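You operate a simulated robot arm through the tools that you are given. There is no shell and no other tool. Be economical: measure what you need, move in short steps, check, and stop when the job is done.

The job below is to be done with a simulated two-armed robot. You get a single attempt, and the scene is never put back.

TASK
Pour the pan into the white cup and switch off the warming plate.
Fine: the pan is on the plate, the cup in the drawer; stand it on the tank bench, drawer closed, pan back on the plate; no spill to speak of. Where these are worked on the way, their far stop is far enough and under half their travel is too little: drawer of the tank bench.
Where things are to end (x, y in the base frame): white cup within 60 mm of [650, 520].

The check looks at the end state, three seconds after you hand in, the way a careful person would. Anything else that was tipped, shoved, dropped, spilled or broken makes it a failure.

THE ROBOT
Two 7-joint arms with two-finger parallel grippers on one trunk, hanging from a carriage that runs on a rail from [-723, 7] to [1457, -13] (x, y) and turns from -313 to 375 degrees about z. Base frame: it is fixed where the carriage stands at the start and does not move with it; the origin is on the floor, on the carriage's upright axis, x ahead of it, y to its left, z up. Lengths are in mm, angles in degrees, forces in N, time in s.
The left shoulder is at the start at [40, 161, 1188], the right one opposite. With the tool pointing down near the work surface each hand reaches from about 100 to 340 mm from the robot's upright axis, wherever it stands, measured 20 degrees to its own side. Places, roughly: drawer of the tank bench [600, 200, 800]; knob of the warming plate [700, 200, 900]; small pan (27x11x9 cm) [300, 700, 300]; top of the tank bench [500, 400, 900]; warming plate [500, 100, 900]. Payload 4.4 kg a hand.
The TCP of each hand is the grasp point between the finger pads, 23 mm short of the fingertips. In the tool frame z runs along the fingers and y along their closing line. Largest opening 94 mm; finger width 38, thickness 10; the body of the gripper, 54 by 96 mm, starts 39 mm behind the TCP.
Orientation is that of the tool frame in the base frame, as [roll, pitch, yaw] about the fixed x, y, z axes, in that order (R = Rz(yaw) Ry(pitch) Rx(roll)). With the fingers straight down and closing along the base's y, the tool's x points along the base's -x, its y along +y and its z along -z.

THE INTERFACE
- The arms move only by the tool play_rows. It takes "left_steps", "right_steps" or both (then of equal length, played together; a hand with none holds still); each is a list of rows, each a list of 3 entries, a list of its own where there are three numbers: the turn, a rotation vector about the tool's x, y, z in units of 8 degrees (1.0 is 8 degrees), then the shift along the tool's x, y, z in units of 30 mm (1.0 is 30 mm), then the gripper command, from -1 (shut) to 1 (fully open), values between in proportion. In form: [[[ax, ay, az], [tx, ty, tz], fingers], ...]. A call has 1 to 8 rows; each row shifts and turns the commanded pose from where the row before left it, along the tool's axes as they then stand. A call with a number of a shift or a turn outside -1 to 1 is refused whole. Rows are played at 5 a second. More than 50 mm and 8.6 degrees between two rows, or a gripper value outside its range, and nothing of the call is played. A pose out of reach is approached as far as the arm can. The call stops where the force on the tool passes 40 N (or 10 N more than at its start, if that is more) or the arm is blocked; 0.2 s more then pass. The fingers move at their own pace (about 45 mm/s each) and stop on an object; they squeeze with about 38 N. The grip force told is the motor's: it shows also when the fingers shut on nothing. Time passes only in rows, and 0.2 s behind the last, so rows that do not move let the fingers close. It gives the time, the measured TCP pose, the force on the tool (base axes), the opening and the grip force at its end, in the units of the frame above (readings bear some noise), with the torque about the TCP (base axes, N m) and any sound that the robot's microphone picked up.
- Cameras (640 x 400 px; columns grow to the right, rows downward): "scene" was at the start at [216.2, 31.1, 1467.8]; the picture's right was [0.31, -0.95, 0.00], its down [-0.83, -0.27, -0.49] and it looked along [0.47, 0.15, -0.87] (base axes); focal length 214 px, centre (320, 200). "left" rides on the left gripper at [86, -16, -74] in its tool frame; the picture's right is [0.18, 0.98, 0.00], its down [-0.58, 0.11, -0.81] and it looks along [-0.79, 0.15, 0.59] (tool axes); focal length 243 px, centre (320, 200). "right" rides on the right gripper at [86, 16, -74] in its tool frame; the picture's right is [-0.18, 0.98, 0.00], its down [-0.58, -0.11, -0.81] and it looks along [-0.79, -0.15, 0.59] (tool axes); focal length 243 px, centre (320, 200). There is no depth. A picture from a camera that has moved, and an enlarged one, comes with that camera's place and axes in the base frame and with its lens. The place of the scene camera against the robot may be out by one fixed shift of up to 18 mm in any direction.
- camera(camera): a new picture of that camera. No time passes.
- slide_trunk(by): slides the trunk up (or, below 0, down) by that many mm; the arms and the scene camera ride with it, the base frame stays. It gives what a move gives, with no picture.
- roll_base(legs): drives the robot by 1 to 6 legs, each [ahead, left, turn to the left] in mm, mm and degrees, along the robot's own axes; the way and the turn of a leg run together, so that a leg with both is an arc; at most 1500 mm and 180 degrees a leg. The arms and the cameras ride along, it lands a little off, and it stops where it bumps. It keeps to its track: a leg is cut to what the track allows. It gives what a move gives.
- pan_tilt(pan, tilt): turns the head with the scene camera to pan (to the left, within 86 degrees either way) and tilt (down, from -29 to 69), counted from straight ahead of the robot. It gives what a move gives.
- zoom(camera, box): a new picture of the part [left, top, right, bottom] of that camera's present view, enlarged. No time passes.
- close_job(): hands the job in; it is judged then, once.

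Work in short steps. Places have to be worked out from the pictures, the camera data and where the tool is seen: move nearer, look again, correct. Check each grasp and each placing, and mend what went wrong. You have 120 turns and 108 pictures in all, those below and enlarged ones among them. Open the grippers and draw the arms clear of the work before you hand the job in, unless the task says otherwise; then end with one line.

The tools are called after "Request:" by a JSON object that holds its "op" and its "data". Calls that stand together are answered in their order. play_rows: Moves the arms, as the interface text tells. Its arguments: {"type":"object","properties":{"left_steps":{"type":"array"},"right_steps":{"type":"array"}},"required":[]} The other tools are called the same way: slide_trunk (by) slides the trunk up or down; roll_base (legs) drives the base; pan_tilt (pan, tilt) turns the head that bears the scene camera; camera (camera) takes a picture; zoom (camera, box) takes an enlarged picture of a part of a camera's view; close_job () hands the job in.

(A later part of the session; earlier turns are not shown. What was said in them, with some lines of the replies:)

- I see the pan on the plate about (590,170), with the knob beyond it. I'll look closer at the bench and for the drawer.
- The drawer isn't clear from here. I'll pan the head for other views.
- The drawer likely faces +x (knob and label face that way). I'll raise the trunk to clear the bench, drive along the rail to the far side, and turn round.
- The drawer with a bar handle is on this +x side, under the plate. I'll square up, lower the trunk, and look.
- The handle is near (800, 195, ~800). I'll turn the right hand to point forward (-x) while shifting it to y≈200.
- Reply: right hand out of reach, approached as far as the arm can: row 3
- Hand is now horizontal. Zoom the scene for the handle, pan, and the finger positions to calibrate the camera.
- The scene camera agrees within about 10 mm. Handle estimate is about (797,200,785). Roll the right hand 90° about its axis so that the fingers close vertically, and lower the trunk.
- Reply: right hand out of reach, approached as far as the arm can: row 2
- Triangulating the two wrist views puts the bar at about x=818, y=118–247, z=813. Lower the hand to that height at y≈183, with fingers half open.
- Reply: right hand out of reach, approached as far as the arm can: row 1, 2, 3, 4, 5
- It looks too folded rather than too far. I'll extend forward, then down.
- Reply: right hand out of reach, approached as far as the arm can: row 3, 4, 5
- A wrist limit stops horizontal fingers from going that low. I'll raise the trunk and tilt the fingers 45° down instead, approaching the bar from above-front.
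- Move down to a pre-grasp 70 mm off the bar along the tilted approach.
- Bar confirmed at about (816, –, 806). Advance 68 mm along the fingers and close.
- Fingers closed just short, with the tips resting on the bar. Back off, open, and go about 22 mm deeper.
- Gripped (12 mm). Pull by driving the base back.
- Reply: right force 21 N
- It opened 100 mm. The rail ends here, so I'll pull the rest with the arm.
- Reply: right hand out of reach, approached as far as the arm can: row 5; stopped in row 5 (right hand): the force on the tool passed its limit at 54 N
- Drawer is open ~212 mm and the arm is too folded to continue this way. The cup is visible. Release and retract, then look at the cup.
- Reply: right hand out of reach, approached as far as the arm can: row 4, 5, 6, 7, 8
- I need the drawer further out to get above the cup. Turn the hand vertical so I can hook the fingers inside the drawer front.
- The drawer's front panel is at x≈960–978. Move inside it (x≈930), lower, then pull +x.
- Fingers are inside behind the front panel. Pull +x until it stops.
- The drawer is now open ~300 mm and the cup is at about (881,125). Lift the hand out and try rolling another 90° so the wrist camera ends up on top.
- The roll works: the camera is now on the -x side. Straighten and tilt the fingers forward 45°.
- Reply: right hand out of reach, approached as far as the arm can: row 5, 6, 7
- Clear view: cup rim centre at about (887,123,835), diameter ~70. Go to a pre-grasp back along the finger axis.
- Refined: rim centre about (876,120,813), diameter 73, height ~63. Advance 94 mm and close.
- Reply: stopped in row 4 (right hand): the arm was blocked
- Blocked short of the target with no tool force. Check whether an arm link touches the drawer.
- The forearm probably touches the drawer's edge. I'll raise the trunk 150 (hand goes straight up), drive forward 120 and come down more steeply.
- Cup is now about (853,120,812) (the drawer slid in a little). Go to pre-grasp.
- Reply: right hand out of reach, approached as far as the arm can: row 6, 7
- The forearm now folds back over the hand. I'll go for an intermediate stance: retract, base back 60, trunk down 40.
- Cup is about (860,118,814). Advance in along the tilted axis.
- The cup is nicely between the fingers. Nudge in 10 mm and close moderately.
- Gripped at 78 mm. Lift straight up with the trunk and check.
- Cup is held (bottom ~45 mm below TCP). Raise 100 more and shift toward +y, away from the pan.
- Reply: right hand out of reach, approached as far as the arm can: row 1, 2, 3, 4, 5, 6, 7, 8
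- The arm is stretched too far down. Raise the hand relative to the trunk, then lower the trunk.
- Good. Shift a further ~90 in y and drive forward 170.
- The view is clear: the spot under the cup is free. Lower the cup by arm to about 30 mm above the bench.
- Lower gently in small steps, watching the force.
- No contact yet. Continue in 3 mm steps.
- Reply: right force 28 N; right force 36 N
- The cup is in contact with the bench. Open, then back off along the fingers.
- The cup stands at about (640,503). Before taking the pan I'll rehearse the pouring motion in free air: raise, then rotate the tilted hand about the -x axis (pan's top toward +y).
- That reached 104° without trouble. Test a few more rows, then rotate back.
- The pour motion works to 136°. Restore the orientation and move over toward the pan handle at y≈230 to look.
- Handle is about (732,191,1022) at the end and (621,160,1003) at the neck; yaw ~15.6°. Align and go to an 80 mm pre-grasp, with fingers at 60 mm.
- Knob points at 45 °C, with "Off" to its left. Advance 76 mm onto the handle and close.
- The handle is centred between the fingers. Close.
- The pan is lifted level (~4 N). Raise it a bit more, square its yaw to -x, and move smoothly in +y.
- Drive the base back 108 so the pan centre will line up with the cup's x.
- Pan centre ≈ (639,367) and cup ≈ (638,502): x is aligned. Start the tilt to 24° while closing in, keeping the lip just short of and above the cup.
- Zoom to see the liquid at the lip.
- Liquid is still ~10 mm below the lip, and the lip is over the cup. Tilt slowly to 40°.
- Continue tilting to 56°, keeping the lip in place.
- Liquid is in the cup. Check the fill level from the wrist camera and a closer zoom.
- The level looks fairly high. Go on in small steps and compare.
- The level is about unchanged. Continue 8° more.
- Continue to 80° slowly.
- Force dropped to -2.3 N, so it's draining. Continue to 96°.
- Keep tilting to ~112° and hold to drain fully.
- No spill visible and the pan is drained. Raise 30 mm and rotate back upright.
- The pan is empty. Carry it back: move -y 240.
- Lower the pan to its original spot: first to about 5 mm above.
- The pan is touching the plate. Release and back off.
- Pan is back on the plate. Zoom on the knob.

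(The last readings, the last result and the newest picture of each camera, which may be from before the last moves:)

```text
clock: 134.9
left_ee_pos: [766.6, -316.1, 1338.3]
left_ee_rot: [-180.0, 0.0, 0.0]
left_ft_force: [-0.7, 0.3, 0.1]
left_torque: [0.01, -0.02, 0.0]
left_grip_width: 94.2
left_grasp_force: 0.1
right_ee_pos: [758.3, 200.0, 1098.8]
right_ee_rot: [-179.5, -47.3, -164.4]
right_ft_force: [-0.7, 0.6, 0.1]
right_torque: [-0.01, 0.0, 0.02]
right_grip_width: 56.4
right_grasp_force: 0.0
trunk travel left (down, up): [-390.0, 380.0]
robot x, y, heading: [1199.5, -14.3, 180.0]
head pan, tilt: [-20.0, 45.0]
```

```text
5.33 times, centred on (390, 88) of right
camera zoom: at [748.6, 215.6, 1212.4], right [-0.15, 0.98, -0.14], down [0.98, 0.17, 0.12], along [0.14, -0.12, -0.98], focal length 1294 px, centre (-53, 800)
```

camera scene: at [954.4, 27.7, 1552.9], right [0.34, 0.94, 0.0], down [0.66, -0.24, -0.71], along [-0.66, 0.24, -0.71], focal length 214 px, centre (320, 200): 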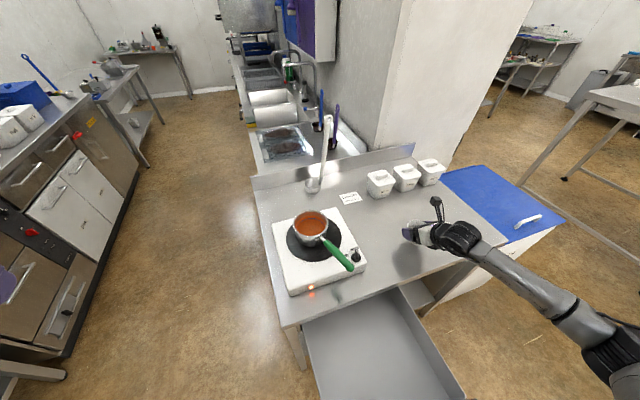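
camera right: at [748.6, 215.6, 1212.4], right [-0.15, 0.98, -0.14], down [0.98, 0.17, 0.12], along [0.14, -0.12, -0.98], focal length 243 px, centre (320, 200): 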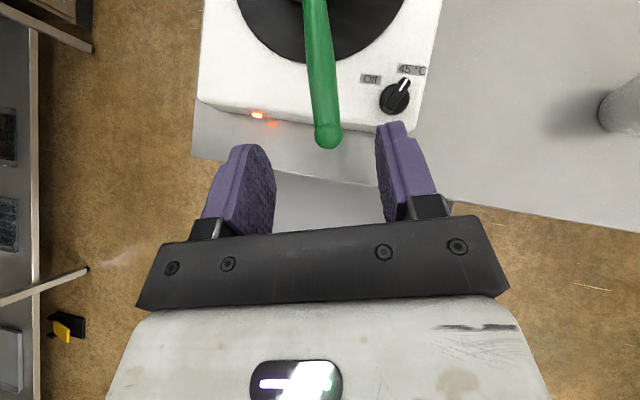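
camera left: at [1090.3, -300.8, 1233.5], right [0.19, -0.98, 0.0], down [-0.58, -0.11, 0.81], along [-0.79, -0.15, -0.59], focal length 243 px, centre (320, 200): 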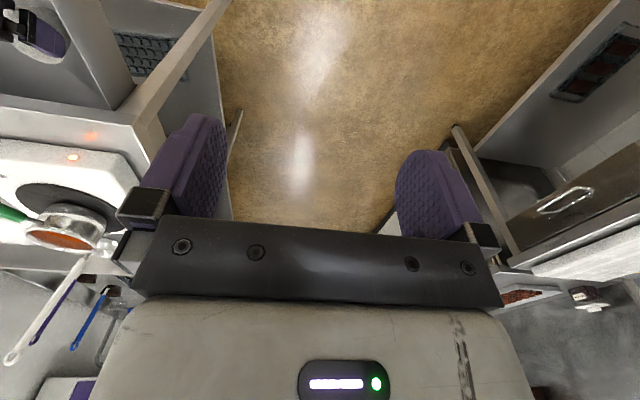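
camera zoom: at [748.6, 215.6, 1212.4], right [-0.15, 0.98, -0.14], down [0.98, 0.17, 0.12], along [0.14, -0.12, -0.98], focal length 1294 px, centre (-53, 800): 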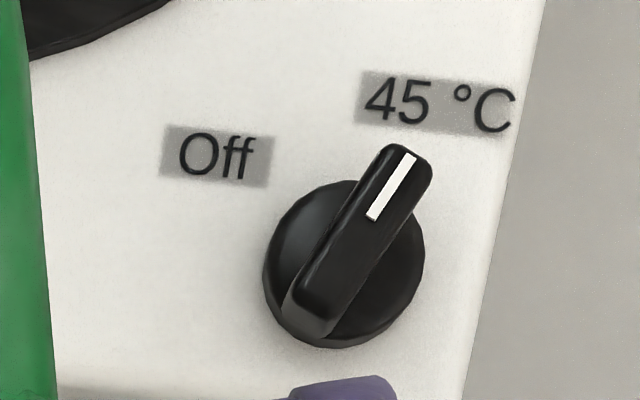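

Triangulated the knob at about (670,243,944), with the pointer along (-0.92,0.35); "Off" lies ~76° counter-clockwise from above. I'll push the pointer end with closed fingertips in -y. First move above the start point at (661,271,1030).

Request:
{"op": "play_rows", "data": {"right_steps": [[[0, 0, 0], [-0.144, 0.76, -0.156], -1], [[0, 0, 0], [-0.144, 0.76, -0.156], -1], [[0, 0, 0], [-0.144, 0.76, -0.156], -1], [[0, 0, 0], [0.088, 0.174, 0.768], -1], [[0, 0, 0], [0.088, 0.174, 0.768], -1], [[0, 0, 0], [0.088, 0.174, 0.768], -1], [[0, 0, 0], [0.088, 0.174, 0.768], -1], [[0, 0, 0], [0.088, 0.174, 0.768], -1]]}}

Request:
{"op": "camera", "data": {"camera": "right"}}

Request:
{"op": "zoom", "data": {"camera": "scene", "box": [300, 200, 420, 290]}}

```text
clock: 136.7
left_ee_pos: [767.2, -315.5, 1339.1]
left_ee_rot: [-179.9, 0.1, 0.1]
left_ft_force: [0.2, -0.4, 0.3]
left_torque: [0.01, -0.01, 0.04]
left_grip_width: 93.8
left_grasp_force: 0.0
right_ee_pos: [661.6, 270.8, 1029.9]
right_ee_rot: [-179.6, -47.2, -164.3]
right_ft_force: [0.3, 0.4, 0.5]
right_torque: [-0.01, -0.01, 0.03]
right_grip_width: 0.0
right_grasp_force: 38.3
trunk travel left (down, up): [-390.0, 380.0]
robot x, y, heading: [1201.4, -10.6, 179.8]
head pan, tilt: [-20.0, 45.0]
```

```text
29 pictures are left
camera right: at [652.9, 285.0, 1144.6], right [-0.15, 0.98, -0.14], down [0.98, 0.17, 0.12], along [0.14, -0.12, -0.98], focal length 243 px, centre (320, 200)
```

right: 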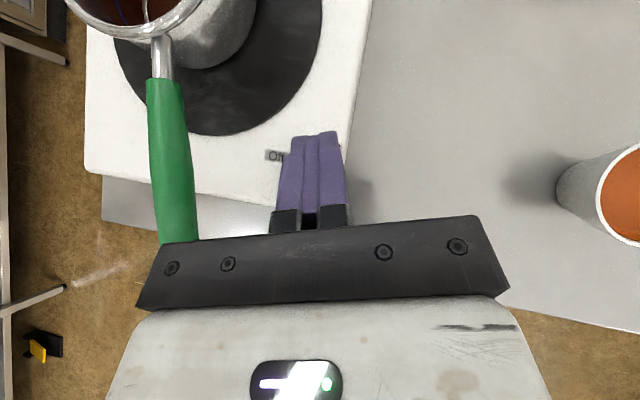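

```text
4.44 times, centred on (360, 245) of scene
camera zoom: at [957.3, 27.5, 1553.0], right [0.34, 0.94, 0.0], down [0.66, -0.24, -0.71], along [-0.66, 0.24, -0.71], focal length 953 px, centre (142, 0)
```

zoom: 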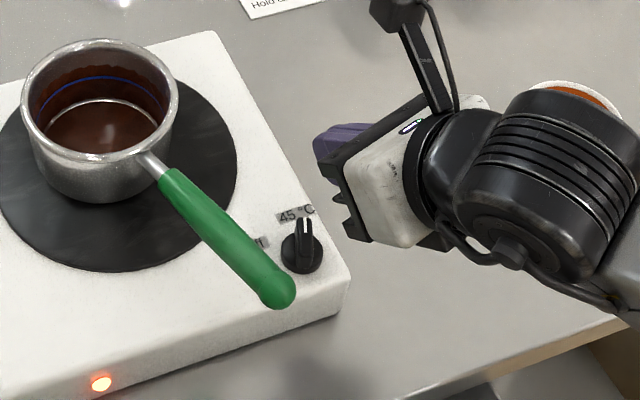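

Lower 54 mm beside the knob's pointer.

Request:
{"op": "play_rows", "data": {"right_steps": [[[0, 0, 0], [-0.33, 0, 0.305], -1], [[0, 0, 0], [-0.33, 0, 0.305], -1], [[0, 0, 0], [-0.33, 0, 0.305], -1], [[0, 0, 0], [-0.33, 0, 0.305], -1]]}}

Request:
{"op": "zoom", "data": {"camera": "scene", "box": [320, 210, 400, 270]}}

```text
clock: 137.7
left_ee_pos: [768.3, -315.8, 1339.2]
left_ee_rot: [-180.0, 0.0, 0.1]
left_ft_force: [0.0, 0.6, 0.3]
left_torque: [0.0, 0.01, 0.02]
left_grip_width: 94.1
left_grasp_force: 0.1
right_ee_pos: [661.6, 269.1, 976.0]
right_ee_rot: [-179.5, -47.3, -164.5]
right_ft_force: [-0.2, 0.1, 0.9]
right_torque: [-0.01, 0.02, 0.01]
right_grip_width: 0.1
right_grasp_force: 37.9
trunk travel left (down, up): [-390.0, 380.0]
robot x, y, heading: [1202.6, -11.5, 180.2]
head pan, tilt: [-20.0, 45.0]
```

```text
6.67 times, centred on (360, 240) of scene
camera zoom: at [957.5, 27.7, 1552.9], right [0.34, 0.94, 0.0], down [0.66, -0.24, -0.71], along [-0.66, 0.24, -0.71], focal length 1430 px, centre (53, -67)
```

zoom: 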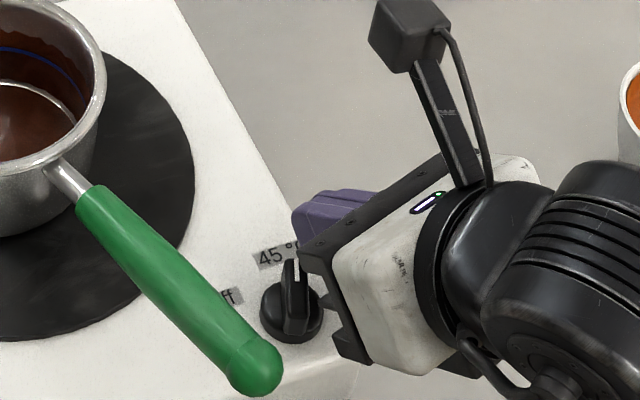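

Now push in -y in 5 mm steps.

Request:
{"op": "play_rows", "data": {"right_steps": [[[0, 0, 0], [0.044, -0.153, 0.048], -1], [[0, 0, 0], [0.044, -0.153, 0.048], -1], [[0, 0, 0], [0.044, -0.153, 0.048], -1], [[0, 0, 0], [0.044, -0.153, 0.048], -1]]}}

Request:
{"op": "zoom", "data": {"camera": "scene", "box": [320, 210, 400, 270]}}

```text
clock: 138.7
left_ee_pos: [765.7, -310.9, 1338.1]
left_ee_rot: [-179.8, 0.1, 0.1]
left_ft_force: [0.1, -0.4, 0.6]
left_torque: [-0.02, 0.0, -0.05]
left_grip_width: 94.0
left_grasp_force: 0.1
right_ee_pos: [656.6, 257.7, 976.3]
right_ee_rot: [179.5, -47.1, -164.1]
right_ft_force: [-9.5, 32.0, -9.4]
right_torque: [0.54, 0.17, 0.28]
right_grip_width: 0.0
right_grasp_force: 38.3
trunk travel left (down, up): [-390.0, 380.0]
robot x, y, heading: [1199.1, -9.6, 179.9]
head pan, tilt: [-20.0, 45.0]
```

```text
6.67 times, centred on (360, 240) of scene
camera zoom: at [956.9, 31.1, 1553.1], right [0.34, 0.94, 0.0], down [0.66, -0.24, -0.71], along [-0.66, 0.25, -0.71], focal length 1430 px, centre (53, -67)
```

zoom: 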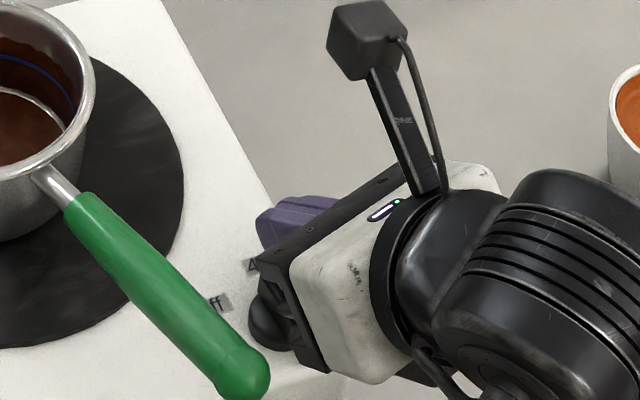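

Contact at 32 N. Back off a bit and see whether the knob moved.

Request:
{"op": "play_rows", "data": {"right_steps": [[[0, 0, 0], [-0.1, 0.45, -0.1], -1], [[0, 0, 0], [0.3, 0.3, -0.6], -1], [[0, 0, 0], [0.3, 0.3, -0.8], -1], [[0, 0, 0], [0.3, 0.3, -0.9], -1]]}}

Request:
{"op": "zoom", "data": {"camera": "scene", "box": [320, 210, 400, 270]}}

Request:
{"op": "camera", "data": {"camera": "right"}}

```text
clock: 139.7
left_ee_pos: [767.0, -315.2, 1338.5]
left_ee_rot: [179.9, 0.0, 0.1]
left_ft_force: [0.2, 1.0, -0.6]
left_torque: [-0.01, 0.02, -0.02]
left_grip_width: 94.4
left_grasp_force: 0.0
right_ee_pos: [680.9, 299.0, 1043.8]
right_ee_rot: [-179.5, -47.2, -164.3]
right_ft_force: [-0.1, 0.0, 0.5]
right_torque: [-0.03, 0.01, 0.0]
right_grip_width: 0.0
right_grasp_force: 37.8
trunk travel left (down, up): [-390.0, 380.0]
robot x, y, heading: [1196.8, -11.1, 179.8]
head pan, tilt: [-20.0, 45.0]
```

```text
6.67 times, centred on (360, 240) of scene
camera zoom: at [957.4, 28.2, 1552.9], right [0.34, 0.94, 0.0], down [0.66, -0.24, -0.71], along [-0.66, 0.24, -0.71], focal length 1430 px, centre (53, -67)
```

zoom: 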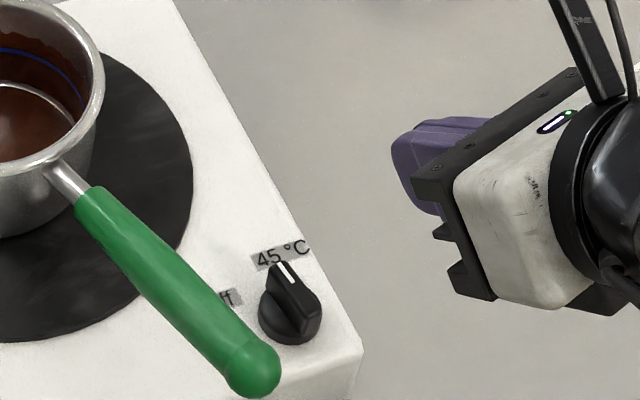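

```text
24 pictures are left
camera right: at [672.8, 314.4, 1157.1], right [-0.15, 0.98, -0.14], down [0.98, 0.17, 0.12], along [0.14, -0.12, -0.98], focal length 243 px, centre (320, 200)
```

right: 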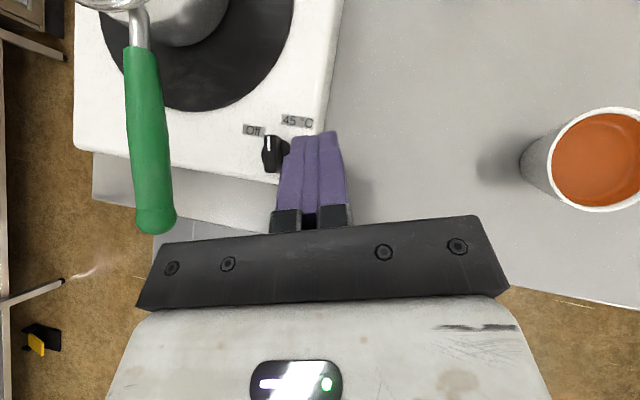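

The knob turned ~28° (it's stiff). The plate and pan did not move. Come back in and push further.

Request:
{"op": "play_rows", "data": {"right_steps": [[[0, 0, 0], [-0.35, -0.24, 0.73], -1], [[0, 0, 0], [-0.35, -0.24, 0.73], -1], [[0, 0, 0], [-0.35, -0.24, 0.73], -1]]}}

Request:
{"op": "play_rows", "data": {"right_steps": [[[0, 0, 0], [0.04, -0.14, 0.044], -1], [[0, 0, 0], [0.04, -0.14, 0.044], -1], [[0, 0, 0], [0.04, -0.14, 0.044], -1], [[0, 0, 0], [0.04, -0.14, 0.044], -1], [[0, 0, 0], [0.04, -0.14, 0.044], -1], [[0, 0, 0], [0.04, -0.14, 0.044], -1], [[0, 0, 0], [0.04, -0.14, 0.044], -1]]}}

Request:
{"op": "zoom", "data": {"camera": "scene", "box": [320, 210, 400, 270]}}

```text
clock: 140.5
left_ee_pos: [767.6, -315.5, 1339.4]
left_ee_rot: [180.0, 0.0, 0.0]
left_ft_force: [0.1, -0.4, 0.0]
left_torque: [0.01, -0.01, 0.02]
left_grip_width: 94.1
left_grasp_force: 0.1
right_ee_pos: [662.8, 270.0, 975.4]
right_ee_rot: [-179.4, -47.2, -164.3]
right_ft_force: [0.8, -0.5, 0.2]
right_torque: [0.0, -0.03, 0.0]
right_grip_width: 0.0
right_grasp_force: 38.2
trunk travel left (down, up): [-390.0, 380.0]
robot x, y, heading: [1200.0, -11.1, 180.0]
head pan, tilt: [-20.0, 45.0]
```

```text
clock: 141.9
left_ee_pos: [767.2, -311.7, 1338.1]
left_ee_rot: [-179.9, -0.1, -0.1]
left_ft_force: [0.0, 0.4, -0.3]
left_torque: [0.02, 0.0, 0.04]
left_grip_width: 94.3
left_grasp_force: 0.0
right_ee_pos: [659.5, 258.7, 975.4]
right_ee_rot: [179.1, -46.8, -164.3]
right_ft_force: [3.8, 20.0, 3.8]
right_torque: [0.23, -0.07, 0.27]
right_grip_width: 0.3
right_grasp_force: 37.8
trunk travel left (down, up): [-390.0, 380.0]
robot x, y, heading: [1201.0, -11.7, 179.8]
head pan, tilt: [-20.0, 45.0]
stopped in row 6 (right hand): the force on the tool passed its limit at 43 N (the readings are from after the stop); the commanded pose is now the measured one
```

```text
6.67 times, centred on (360, 240) of scene
camera zoom: at [958.3, 30.3, 1553.0], right [0.35, 0.94, 0.0], down [0.66, -0.24, -0.71], along [-0.66, 0.25, -0.71], focal length 1430 px, centre (53, -67)
```

zoom: 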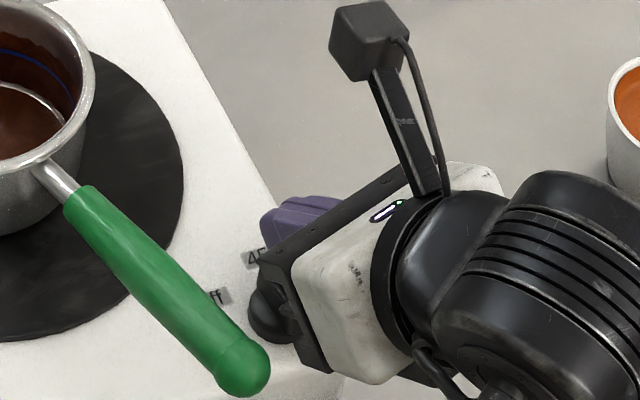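

I'm blocked by the knob's disc, being too low. Back off, rise 10 mm, and push on the ridge only.

Request:
{"op": "play_rows", "data": {"right_steps": [[[0, 0, 0], [-0.08, 0.4, -0.08], -1], [[0, 0, 0], [0.27, 0, -0.25], -1], [[0, 0, 0], [0.04, -0.14, 0.044], -1], [[0, 0, 0], [0.04, -0.14, 0.044], -1], [[0, 0, 0], [0.04, -0.14, 0.044], -1], [[0, 0, 0], [0.04, -0.14, 0.044], -1], [[0, 0, 0], [0.04, -0.14, 0.044], -1], [[0, 0, 0], [0.04, -0.14, 0.044], -1]]}}

Request:
{"op": "play_rows", "data": {"right_steps": [[[0, 0, 0], [0.02, -0.14, 0.024], -1], [[0, 0, 0], [0.02, -0.14, 0.024], -1]]}}

Request:
{"op": "zoom", "data": {"camera": "scene", "box": [320, 210, 400, 270]}}

```text
clock: 143.7
left_ee_pos: [765.0, -315.4, 1340.3]
left_ee_rot: [180.0, 0.2, 0.1]
left_ft_force: [0.1, -0.4, 0.1]
left_torque: [0.03, -0.01, -0.02]
left_grip_width: 94.1
left_grasp_force: 0.1
right_ee_pos: [654.9, 236.3, 986.8]
right_ee_rot: [179.7, -47.2, -164.4]
right_ft_force: [-4.2, 7.7, 5.9]
right_torque: [0.18, 0.11, 0.02]
right_grip_width: 0.0
right_grasp_force: 37.8
trunk travel left (down, up): [-390.0, 380.0]
robot x, y, heading: [1203.0, -9.8, 180.1]
head pan, tilt: [-20.0, 45.0]
```

```text
clock: 144.3
left_ee_pos: [767.2, -315.0, 1339.2]
left_ee_rot: [-180.0, -0.1, 0.0]
left_ft_force: [0.4, 0.7, -0.6]
left_torque: [0.01, -0.01, 0.01]
left_grip_width: 93.8
left_grasp_force: 0.0
right_ee_pos: [656.6, 227.2, 985.7]
right_ee_rot: [180.0, -46.9, -164.4]
right_ft_force: [-2.5, 0.4, 1.4]
right_torque: [0.03, 0.1, 0.01]
right_grip_width: 0.2
right_grasp_force: 38.5
trunk travel left (down, up): [-390.0, 380.0]
robot x, y, heading: [1200.2, -10.4, 179.8]
head pan, tilt: [-20.0, 45.0]
```

```text
6.67 times, centred on (360, 240) of scene
camera zoom: at [957.2, 28.3, 1553.0], right [0.34, 0.94, 0.0], down [0.66, -0.24, -0.71], along [-0.66, 0.24, -0.71], focal length 1430 px, centre (53, -67)
```

zoom: 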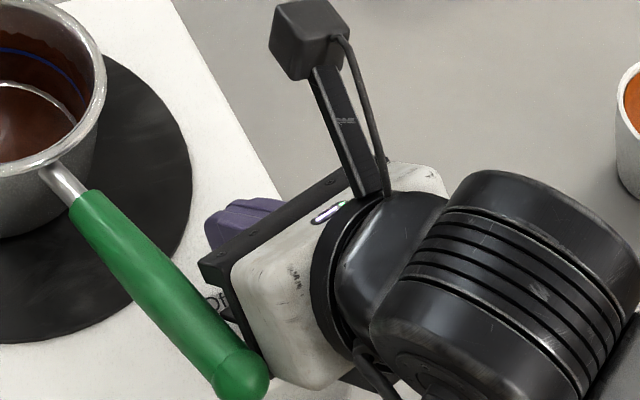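

It swept past with light force. Rise straight up, then away, and check the knob.

Request:
{"op": "play_rows", "data": {"right_steps": [[[0, 0, 0], [0.49, 0, -0.45], -1], [[0, 0, 0], [0.6, 0.1, -0.6], -1], [[0, 0, 0], [0.6, 0.5, -0.6], -1], [[0, 0, 0], [0, 0.9, -0.5], -1], [[0, 0, 0], [0, 0.9, -0.5], -1], [[0, 0, 0], [0, 0.5, -0.5], -1]]}}

Request:
{"op": "zoom", "data": {"camera": "scene", "box": [270, 180, 430, 300]}}

Request:
{"op": "zoom", "data": {"camera": "scene", "box": [335, 220, 391, 262]}}

```text
clock: 145.7
left_ee_pos: [767.5, -314.7, 1338.8]
left_ee_rot: [180.0, 0.0, -0.1]
left_ft_force: [-0.8, 0.3, 0.7]
left_torque: [0.0, 0.0, 0.01]
left_grip_width: 94.0
left_grasp_force: 0.1
right_ee_pos: [667.7, 323.5, 1087.5]
right_ee_rot: [179.8, -46.9, -164.4]
right_ft_force: [0.1, -0.3, -0.5]
right_torque: [0.01, -0.02, 0.0]
right_grip_width: 0.0
right_grasp_force: 38.0
trunk travel left (down, up): [-390.0, 380.0]
robot x, y, heading: [1201.1, -10.9, 180.0]
head pan, tilt: [-20.0, 45.0]
```

```text
3.33 times, centred on (350, 240) of scene
camera zoom: at [957.8, 28.5, 1552.8], right [0.34, 0.94, 0.0], down [0.66, -0.24, -0.71], along [-0.66, 0.24, -0.71], focal length 715 px, centre (220, 67)
```

zoom: 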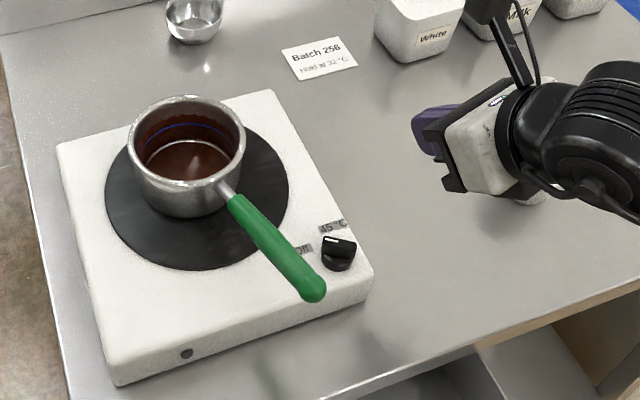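

```text
9.52 times, centred on (363, 241) of scene
camera zoom: at [957.8, 28.5, 1552.8], right [0.34, 0.94, 0.0], down [0.66, -0.24, -0.71], along [-0.66, 0.24, -0.71], focal length 2043 px, centre (-90, -190)
```

zoom: 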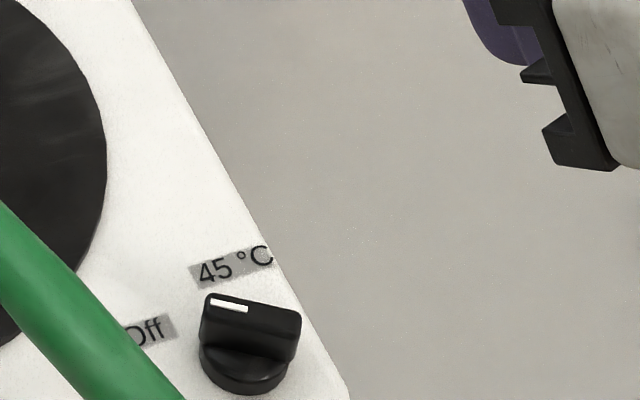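

The LED is off and the pointer is at Off. Now to close the drawer: back the base to the rail end and lower the trunk a little.

Request:
{"op": "roll_base", "data": {"legs": [[-252, 0, 0]]}}

Request:
{"op": "slide_trunk", "data": {"by": -80}}

Request:
{"op": "play_rows", "data": {"right_steps": [[[-0.36, -1, 0.34], [0, 0, -0.8], -1], [[-0.36, -1, 0.34], [0, 0, -0.8], -1], [[-0.36, -1, 0.34], [-0.3, 0, -0.8], -1], [[-0.36, 0, 0.34], [-0.6, 0, -0.8], -1], [[0, 0, 0], [-0.9, 0, -0.4], -1], [[0, 0, 0], [-0.9, 0, -0.4], -1], [[0, 0, 0], [-0.9, 0, -0.4], -1], [[0, 0, 0], [-0.9, 0, -0.4], -1]]}}

Request:
{"op": "camera", "data": {"camera": "scene"}}

```text
clock: 147.5
left_ee_pos: [1015.7, -316.4, 1338.0]
left_ee_rot: [180.0, 0.0, -0.1]
left_ft_force: [0.0, 0.2, -0.2]
left_torque: [-0.01, 0.0, 0.0]
left_grip_width: 94.0
left_grasp_force: 0.0
right_ee_pos: [916.0, 319.3, 1087.5]
right_ee_rot: [179.8, -46.9, -164.5]
right_ft_force: [-0.3, -0.2, -0.8]
right_torque: [0.01, 0.02, -0.02]
right_grip_width: 0.1
right_grasp_force: 38.3
trunk travel left (down, up): [-390.0, 380.0]
robot x, y, heading: [1449.9, -11.4, 179.9]
head pan, tilt: [-20.0, 45.0]
```

```text
clock: 148.7
left_ee_pos: [1015.0, -316.0, 1259.1]
left_ee_rot: [180.0, 0.0, -0.1]
left_ft_force: [0.2, -0.3, -0.3]
left_torque: [-0.01, 0.0, 0.04]
left_grip_width: 93.9
left_grasp_force: 0.0
right_ee_pos: [916.3, 320.0, 1008.2]
right_ee_rot: [179.9, -47.0, -164.5]
right_ft_force: [0.1, 0.0, -0.2]
right_torque: [0.01, -0.02, 0.01]
right_grip_width: 0.0
right_grasp_force: 37.9
trunk travel left (down, up): [-310.0, 460.0]
robot x, y, heading: [1451.0, -13.3, 179.7]
head pan, tilt: [-20.0, 45.0]
```

```text
refused: row 1 steps farther than a row can; nothing moved
```

```text
19 pictures are left
camera scene: at [1206.3, 26.2, 1473.0], right [0.34, 0.94, 0.0], down [0.66, -0.24, -0.71], along [-0.66, 0.24, -0.71], focal length 214 px, centre (320, 200)
```

scene: 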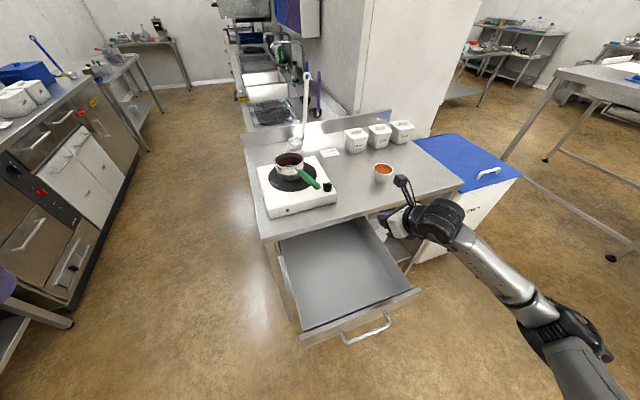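

One row exceeded the turn limit. Redo with split turns: reduce the tilt to 25°, square the yaw, move +x at this height.

Request:
{"op": "play_rows", "data": {"right_steps": [[[0, -0.92, 0], [-0.55, -0.22, -0.59], -1], [[0, -0.92, 0], [-0.6, -0.22, -0.52], -1], [[0, -0.92, 0], [-0.7, -0.22, -0.42], -1], [[-0.28, 0, 0.58], [-0.7, -0.2, -0.36], -1], [[-0.28, 0, 0.58], [-0.75, -0.1, -0.36], -1], [[-0.28, 0, 0.58], [-0.75, 0, -0.36], -1], [[0, 0, 0], [-0.75, 0, -0.36], -1], [[0, 0, 0], [-0.75, 0, -0.36], -1]]}}

```text
clock: 150.4
left_ee_pos: [1015.7, -316.7, 1259.3]
left_ee_rot: [179.9, 0.0, -0.2]
left_ft_force: [0.3, -0.5, -0.5]
left_torque: [0.0, 0.0, -0.01]
left_grip_width: 93.9
left_grasp_force: 0.1
right_ee_pos: [1085.7, 333.8, 1008.4]
right_ee_rot: [179.5, -24.9, 180.0]
right_ft_force: [-0.3, 0.6, -0.2]
right_torque: [0.04, -0.01, 0.01]
right_grip_width: 0.1
right_grasp_force: 38.1
right hand out of reach, approached as far as the arm can: row 7, 8
trunk travel left (down, up): [-310.0, 460.0]
robot x, y, heading: [1448.1, -10.7, 180.0]
head pan, tilt: [-20.0, 45.0]
```

Near the fold limit. Lower 60 mm (still above the panel) and try further +x, with slightly less tilt.

Request:
{"op": "play_rows", "data": {"right_steps": [[[0, 0, 0], [-0.42, 0, 0.9], -1], [[0, 0, 0], [-0.42, 0, 0.9], -1], [[0, -0.7, 0], [-0.5, 0, -0.2], -1], [[0, -0.7, 0], [-0.5, 0, -0.1], -1], [[0, 0, 0], [-0.5, 0, -0.1], -1]]}}

Request:
{"op": "camera", "data": {"camera": "right"}}

```text
clock: 151.7
left_ee_pos: [1015.7, -316.1, 1260.2]
left_ee_rot: [180.0, -0.1, -0.1]
left_ft_force: [-0.2, 0.1, -0.4]
left_torque: [0.01, 0.0, 0.01]
left_grip_width: 94.1
left_grasp_force: 0.0
right_ee_pos: [1126.3, 336.0, 943.4]
right_ee_rot: [179.5, -13.6, 180.0]
right_ft_force: [0.0, 0.1, -0.2]
right_torque: [-0.04, -0.04, 0.0]
right_grip_width: 0.0
right_grasp_force: 38.4
right hand out of reach, approached as far as the arm can: row 5
trunk travel left (down, up): [-310.0, 460.0]
robot x, y, heading: [1448.4, -11.3, 179.6]
head pan, tilt: [-20.0, 45.0]
```

```text
18 pictures are left
camera right: at [1058.9, 352.1, 1036.0], right [0.18, 0.98, -0.04], down [0.76, -0.11, 0.65], along [0.63, -0.15, -0.76], focal length 243 px, centre (320, 200)
```

right: 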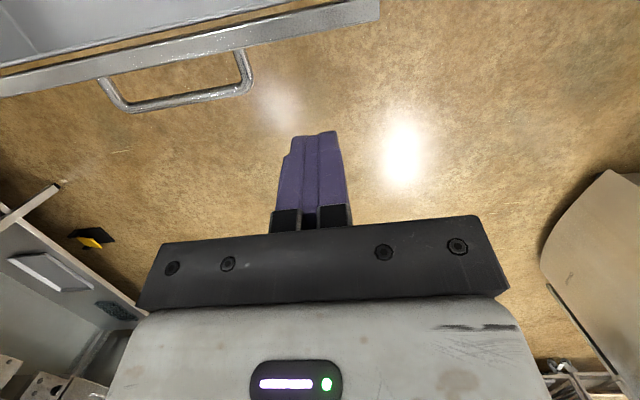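

Panel outer face is about x=1075, and the bar ends at y≈267. At y=336 I'm clear of the bar. Lower to z≈822 in front of the panel.

Request:
{"op": "play_rows", "data": {"right_steps": [[[0, 0, 0], [-0.19, 0, 0.78], -1], [[0, 0, 0], [-0.19, 0, 0.78], -1], [[0, 0, 0], [-0.19, 0, 0.78], -1], [[0, 0, 0], [-0.19, 0, 0.78], -1], [[0, 0, 0], [-0.19, 0, 0.78], -1]]}}

Request:
{"op": "camera", "data": {"camera": "right"}}

```text
clock: 152.8
left_ee_pos: [1014.8, -317.4, 1259.5]
left_ee_rot: [-180.0, 0.0, -0.2]
left_ft_force: [0.3, 0.5, 0.7]
left_torque: [0.02, -0.05, -0.01]
left_grip_width: 94.1
left_grasp_force: 0.1
right_ee_pos: [1126.3, 336.3, 819.7]
right_ee_rot: [179.6, -13.8, 180.0]
right_ft_force: [-0.3, 0.5, -0.6]
right_torque: [0.03, -0.03, 0.03]
right_grip_width: 0.0
right_grasp_force: 38.5
trunk travel left (down, up): [-310.0, 460.0]
robot x, y, heading: [1451.9, -11.7, 179.7]
head pan, tilt: [-20.0, 45.0]
```

```text
17 pictures are left
camera right: at [1058.9, 352.3, 913.1], right [0.18, 0.98, -0.04], down [0.76, -0.11, 0.64], along [0.63, -0.14, -0.76], focal length 243 px, centre (320, 200)
```

right: 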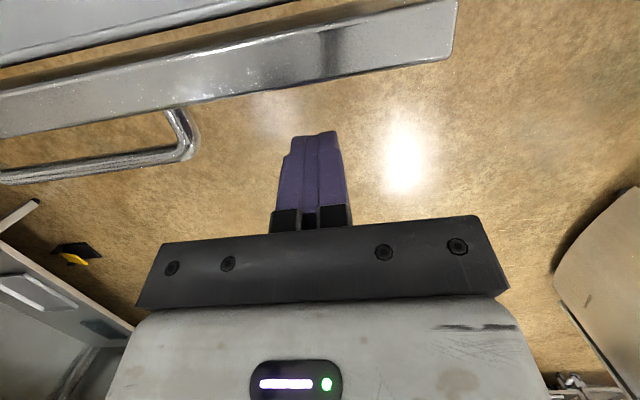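

Finger is in front of the panel. Push by driving forward 190.

Request:
{"op": "roll_base", "data": {"legs": [[190, 0, 0]]}}

Request:
{"op": "camera", "data": {"camera": "scene"}}

```text
clock: 154.4
left_ee_pos: [824.9, -314.3, 1259.5]
left_ee_rot: [-179.9, 0.0, 0.0]
left_ft_force: [1.0, 0.8, -0.3]
left_torque: [0.01, -0.02, 0.03]
left_grip_width: 94.3
left_grasp_force: 0.1
right_ee_pos: [934.6, 338.6, 820.3]
right_ee_rot: [179.6, -13.8, -180.0]
right_ft_force: [-0.2, 0.0, 0.0]
right_torque: [0.01, -0.01, -0.05]
right_grip_width: 0.0
right_grasp_force: 38.3
trunk travel left (down, up): [-310.0, 460.0]
robot x, y, heading: [1262.9, -12.8, 179.8]
head pan, tilt: [-20.0, 45.0]
```

```text
16 pictures are left
camera scene: at [1015.9, 27.9, 1473.0], right [0.34, 0.94, 0.0], down [0.66, -0.24, -0.71], along [-0.66, 0.24, -0.71], focal length 214 px, centre (320, 200)
```

scene: 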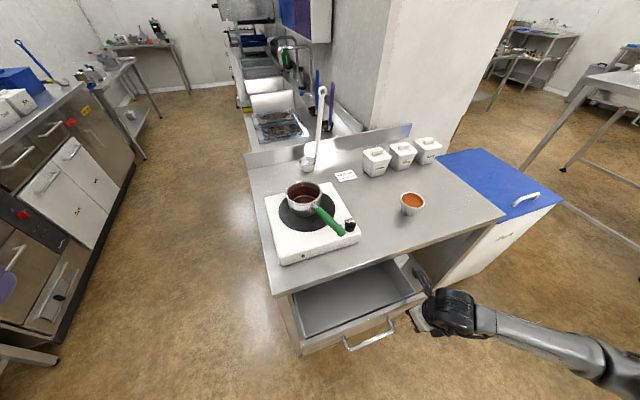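

The drawer moved in; ~130 mm left. Raise 22 mm so that the wrist camera clears the bench top, then drive 120 more.

Request:
{"op": "play_rows", "data": {"right_steps": [[[0, 0, 0], [0.09, 0, -0.36], -1], [[0, 0, 0], [0.09, 0, -0.36], -1]]}}

Request:
{"op": "roll_base", "data": {"legs": [[118, 0, 0]]}}

Request:
{"op": "camera", "data": {"camera": "right"}}

Request:
{"op": "camera", "data": {"camera": "scene"}}

```text
clock: 155.0
left_ee_pos: [825.0, -314.8, 1259.4]
left_ee_rot: [179.9, 0.0, -0.2]
left_ft_force: [-0.6, 0.3, -0.7]
left_torque: [-0.01, 0.01, 0.03]
left_grip_width: 94.2
left_grasp_force: 0.0
right_ee_pos: [935.4, 337.6, 842.4]
right_ee_rot: [179.6, -13.8, -179.9]
right_ft_force: [0.4, -0.9, -0.3]
right_torque: [0.0, -0.01, 0.02]
right_grip_width: 0.0
right_grasp_force: 37.6
trunk travel left (down, up): [-310.0, 460.0]
robot x, y, heading: [1257.1, -12.0, 180.1]
head pan, tilt: [-20.0, 45.0]
```

```text
clock: 156.2
left_ee_pos: [706.7, -314.0, 1258.9]
left_ee_rot: [179.9, -0.1, -0.2]
left_ft_force: [-0.2, -0.2, 0.4]
left_torque: [-0.02, 0.0, -0.02]
left_grip_width: 93.9
left_grasp_force: 0.1
right_ee_pos: [817.5, 339.8, 842.2]
right_ee_rot: [179.7, -13.8, -180.0]
right_ft_force: [0.0, -0.5, 0.8]
right_torque: [0.0, -0.04, 0.0]
right_grip_width: 0.0
right_grasp_force: 38.4
trunk travel left (down, up): [-310.0, 460.0]
robot x, y, heading: [1143.1, -8.3, 179.8]
head pan, tilt: [-20.0, 45.0]
```

```text
15 pictures are left
camera right: at [750.3, 354.4, 935.1], right [0.18, 0.98, -0.04], down [0.76, -0.11, 0.64], along [0.63, -0.14, -0.76], focal length 243 px, centre (320, 200)
```

right: 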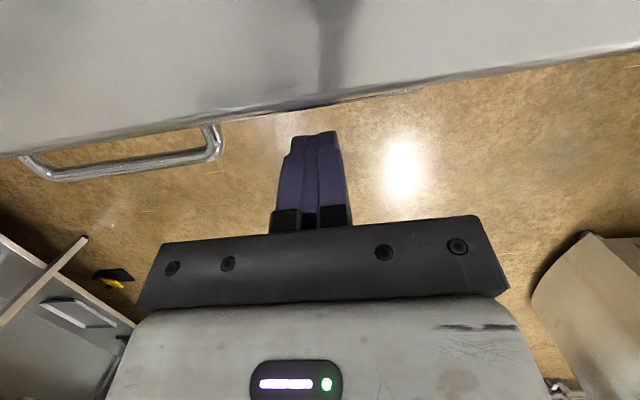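

```text
14 pictures are left
camera scene: at [897.6, 29.0, 1473.0], right [0.35, 0.94, 0.0], down [0.66, -0.24, -0.71], along [-0.66, 0.24, -0.71], focal length 214 px, centre (320, 200)
```

scene: 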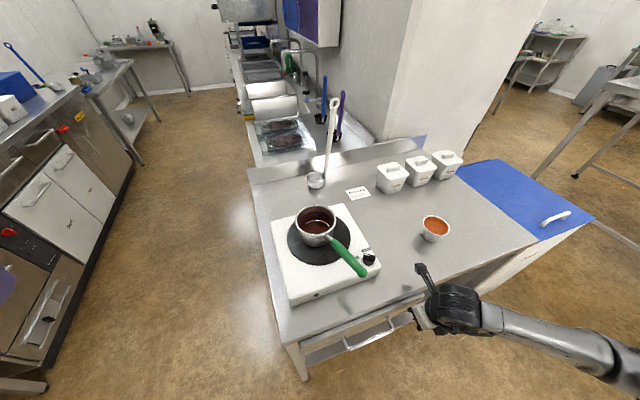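

Nearly closed. Finish with small arm pushes until it meets the stop.

Request:
{"op": "play_rows", "data": {"right_steps": [[[0, 0, 0], [0.13, 0, 0.032], -1], [[0, 0, 0], [0.13, 0, 0.032], -1], [[0, 0, 0], [0.13, 0, 0.032], -1], [[0, 0, 0], [0.13, 0, 0.032], -1], [[0, 0, 0], [0.13, 0, 0.032], -1]]}}

Request:
{"op": "camera", "data": {"camera": "right"}}

```text
clock: 157.4
left_ee_pos: [708.3, -314.3, 1259.2]
left_ee_rot: [180.0, -0.1, -0.1]
left_ft_force: [0.4, -1.1, 0.0]
left_torque: [0.0, 0.0, 0.02]
left_grip_width: 94.0
left_grasp_force: 0.1
right_ee_pos: [799.1, 339.6, 843.2]
right_ee_rot: [179.6, -13.9, 180.0]
right_ft_force: [-0.2, -0.3, 0.2]
right_torque: [0.0, -0.01, 0.01]
right_grip_width: 0.2
right_grasp_force: 37.8
trunk travel left (down, up): [-310.0, 460.0]
robot x, y, heading: [1144.4, -9.5, 179.8]
head pan, tilt: [-20.0, 45.0]
```

```text
13 pictures are left
camera right: at [731.2, 354.4, 934.8], right [0.18, 0.98, -0.04], down [0.76, -0.12, 0.64], along [0.63, -0.14, -0.76], focal length 243 px, centre (320, 200)
```

right: 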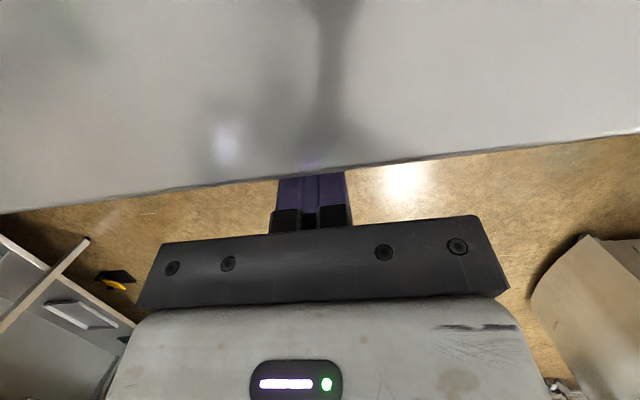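

No resistance yet. Push a few mm more.

Request:
{"op": "play_rows", "data": {"right_steps": [[[0, 0, 0], [0.1, 0, 0.025], -1], [[0, 0, 0], [0.1, 0, 0.025], -1], [[0, 0, 0], [0, 0, 0], -1]]}}

Request:
{"op": "play_rows", "data": {"right_steps": [[[0, 0, 0], [0.1, 0, 0.025], -1], [[0, 0, 0], [0.07, 0, 0.02], -1], [[0, 0, 0], [0, 0, 0], -1]]}}

```text
clock: 158.2
left_ee_pos: [709.8, -314.8, 1257.9]
left_ee_rot: [-180.0, -0.2, -0.1]
left_ft_force: [-0.5, 0.8, 0.6]
left_torque: [-0.01, 0.02, 0.01]
left_grip_width: 94.1
left_grasp_force: 0.0
right_ee_pos: [796.8, 339.5, 842.3]
right_ee_rot: [179.7, -13.5, 180.0]
right_ft_force: [18.1, -0.6, 6.5]
right_torque: [-0.07, -0.2, 0.02]
right_grip_width: 0.0
right_grasp_force: 38.0
trunk travel left (down, up): [-310.0, 460.0]
robot x, y, heading: [1143.4, -11.8, 179.5]
head pan, tilt: [-20.0, 45.0]
```

```text
clock: 159.0
left_ee_pos: [710.0, -312.2, 1257.5]
left_ee_rot: [-179.9, -0.2, -0.2]
left_ft_force: [0.6, -0.4, 0.1]
left_torque: [-0.02, -0.03, -0.01]
left_grip_width: 94.1
left_grasp_force: 0.0
right_ee_pos: [795.8, 339.5, 838.7]
right_ee_rot: [179.6, -12.8, -179.8]
right_ft_force: [24.1, 0.0, 5.6]
right_torque: [0.13, -0.29, 0.0]
right_grip_width: 0.0
right_grasp_force: 38.0
trunk travel left (down, up): [-310.0, 460.0]
robot x, y, heading: [1141.5, -10.0, 179.5]
head pan, tilt: [-20.0, 45.0]
stopped in row 3 (right hand): the force on the tool passed its limit at 41 N (the readings are from after the stop); the commanded pose is now the measured one
```

It's against its stop: the drawer is closed. Drive back, raise the hand, and check.

Request:
{"op": "roll_base", "data": {"legs": [[-200, 0, 0]]}}

Request:
{"op": "slide_trunk", "data": {"by": 150}}

Request:
{"op": "play_rows", "data": {"right_steps": [[[0, 0, 0], [0, 0.5, 0], 1], [[0, 0, 0], [0, 0.5, 0], 1], [[0, 0, 0], [0, 0, 0], 1]]}}

Request:
{"op": "camera", "data": {"camera": "scene"}}

Request:
{"op": "zoom", "data": {"camera": "scene", "box": [230, 130, 470, 300]}}

```text
clock: 160.6
left_ee_pos: [907.8, -313.6, 1259.8]
left_ee_rot: [-179.9, 0.0, -0.2]
left_ft_force: [0.3, 0.2, 0.2]
left_torque: [-0.02, 0.04, 0.0]
left_grip_width: 93.9
left_grasp_force: 0.1
right_ee_pos: [988.4, 337.5, 840.9]
right_ee_rot: [179.5, -13.5, 179.9]
right_ft_force: [-0.5, -0.4, 0.1]
right_torque: [-0.03, 0.04, 0.0]
right_grip_width: 0.1
right_grasp_force: 37.6
trunk travel left (down, up): [-310.0, 460.0]
robot x, y, heading: [1338.9, -8.8, 179.4]
head pan, tilt: [-20.0, 45.0]
```

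```text
clock: 162.3
left_ee_pos: [906.8, -314.0, 1408.9]
left_ee_rot: [-180.0, 0.1, -0.2]
left_ft_force: [0.0, -0.4, -0.4]
left_torque: [0.02, 0.02, 0.03]
left_grip_width: 94.2
left_grasp_force: 0.1
right_ee_pos: [986.7, 337.8, 990.8]
right_ee_rot: [179.6, -13.5, 179.8]
right_ft_force: [-0.2, -0.8, 1.2]
right_torque: [0.0, 0.01, -0.02]
right_grip_width: 0.0
right_grasp_force: 38.1
trunk travel left (down, up): [-460.0, 310.0]
robot x, y, heading: [1341.7, -11.9, 179.7]
head pan, tilt: [-20.0, 45.0]
```

```text
clock: 163.1
left_ee_pos: [906.6, -313.6, 1409.5]
left_ee_rot: [180.0, 0.0, -0.2]
left_ft_force: [0.9, -0.5, -0.1]
left_torque: [0.02, 0.01, 0.01]
left_grip_width: 94.3
left_grasp_force: 0.2
right_ee_pos: [987.5, 368.7, 992.2]
right_ee_rot: [179.7, -13.5, 179.9]
right_ft_force: [0.5, -0.4, 0.4]
right_torque: [0.03, -0.02, 0.0]
right_grip_width: 68.6
right_grasp_force: 0.0
trunk travel left (down, up): [-460.0, 310.0]
robot x, y, heading: [1339.6, -9.9, 179.9]
head pan, tilt: [-20.0, 45.0]
```

```text
12 pictures are left
camera scene: at [1098.1, 27.7, 1622.9], right [0.35, 0.94, 0.0], down [0.66, -0.25, -0.71], along [-0.66, 0.25, -0.71], focal length 214 px, centre (320, 200)
```

scene: 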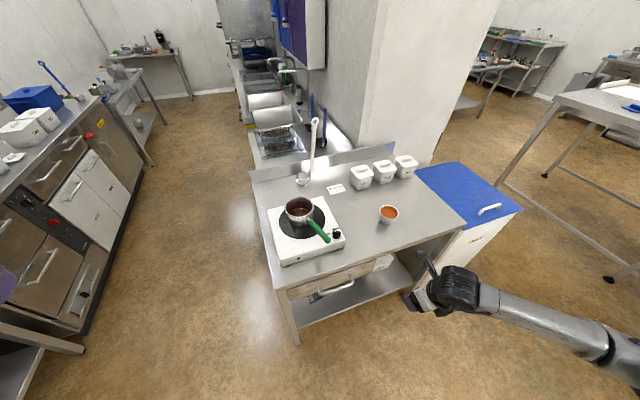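

```text
2.35 times, centred on (350, 215) of scene
camera zoom: at [1098.1, 27.7, 1622.9], right [0.35, 0.94, 0.0], down [0.66, -0.25, -0.71], along [-0.66, 0.25, -0.71], focal length 505 px, centre (249, 165)
```

zoom: 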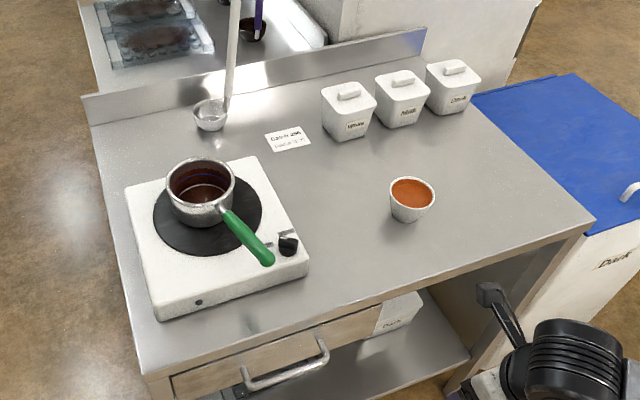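

The cup stands full at about (635,505), the pan is on the plate, the knob is at Off with the light out, the drawer is closed, and the arms are clear. Handing in.

Request:
{"op": "close_job", "data": {}}

```text
The job is handed in.
```

I poured the pan into the white cup, which now stands on the tank bench at about (635, 505), within the 60 mm limit. The pan is back on the plate, the warming plate is off, the drawer is closed, and I saw no spill.
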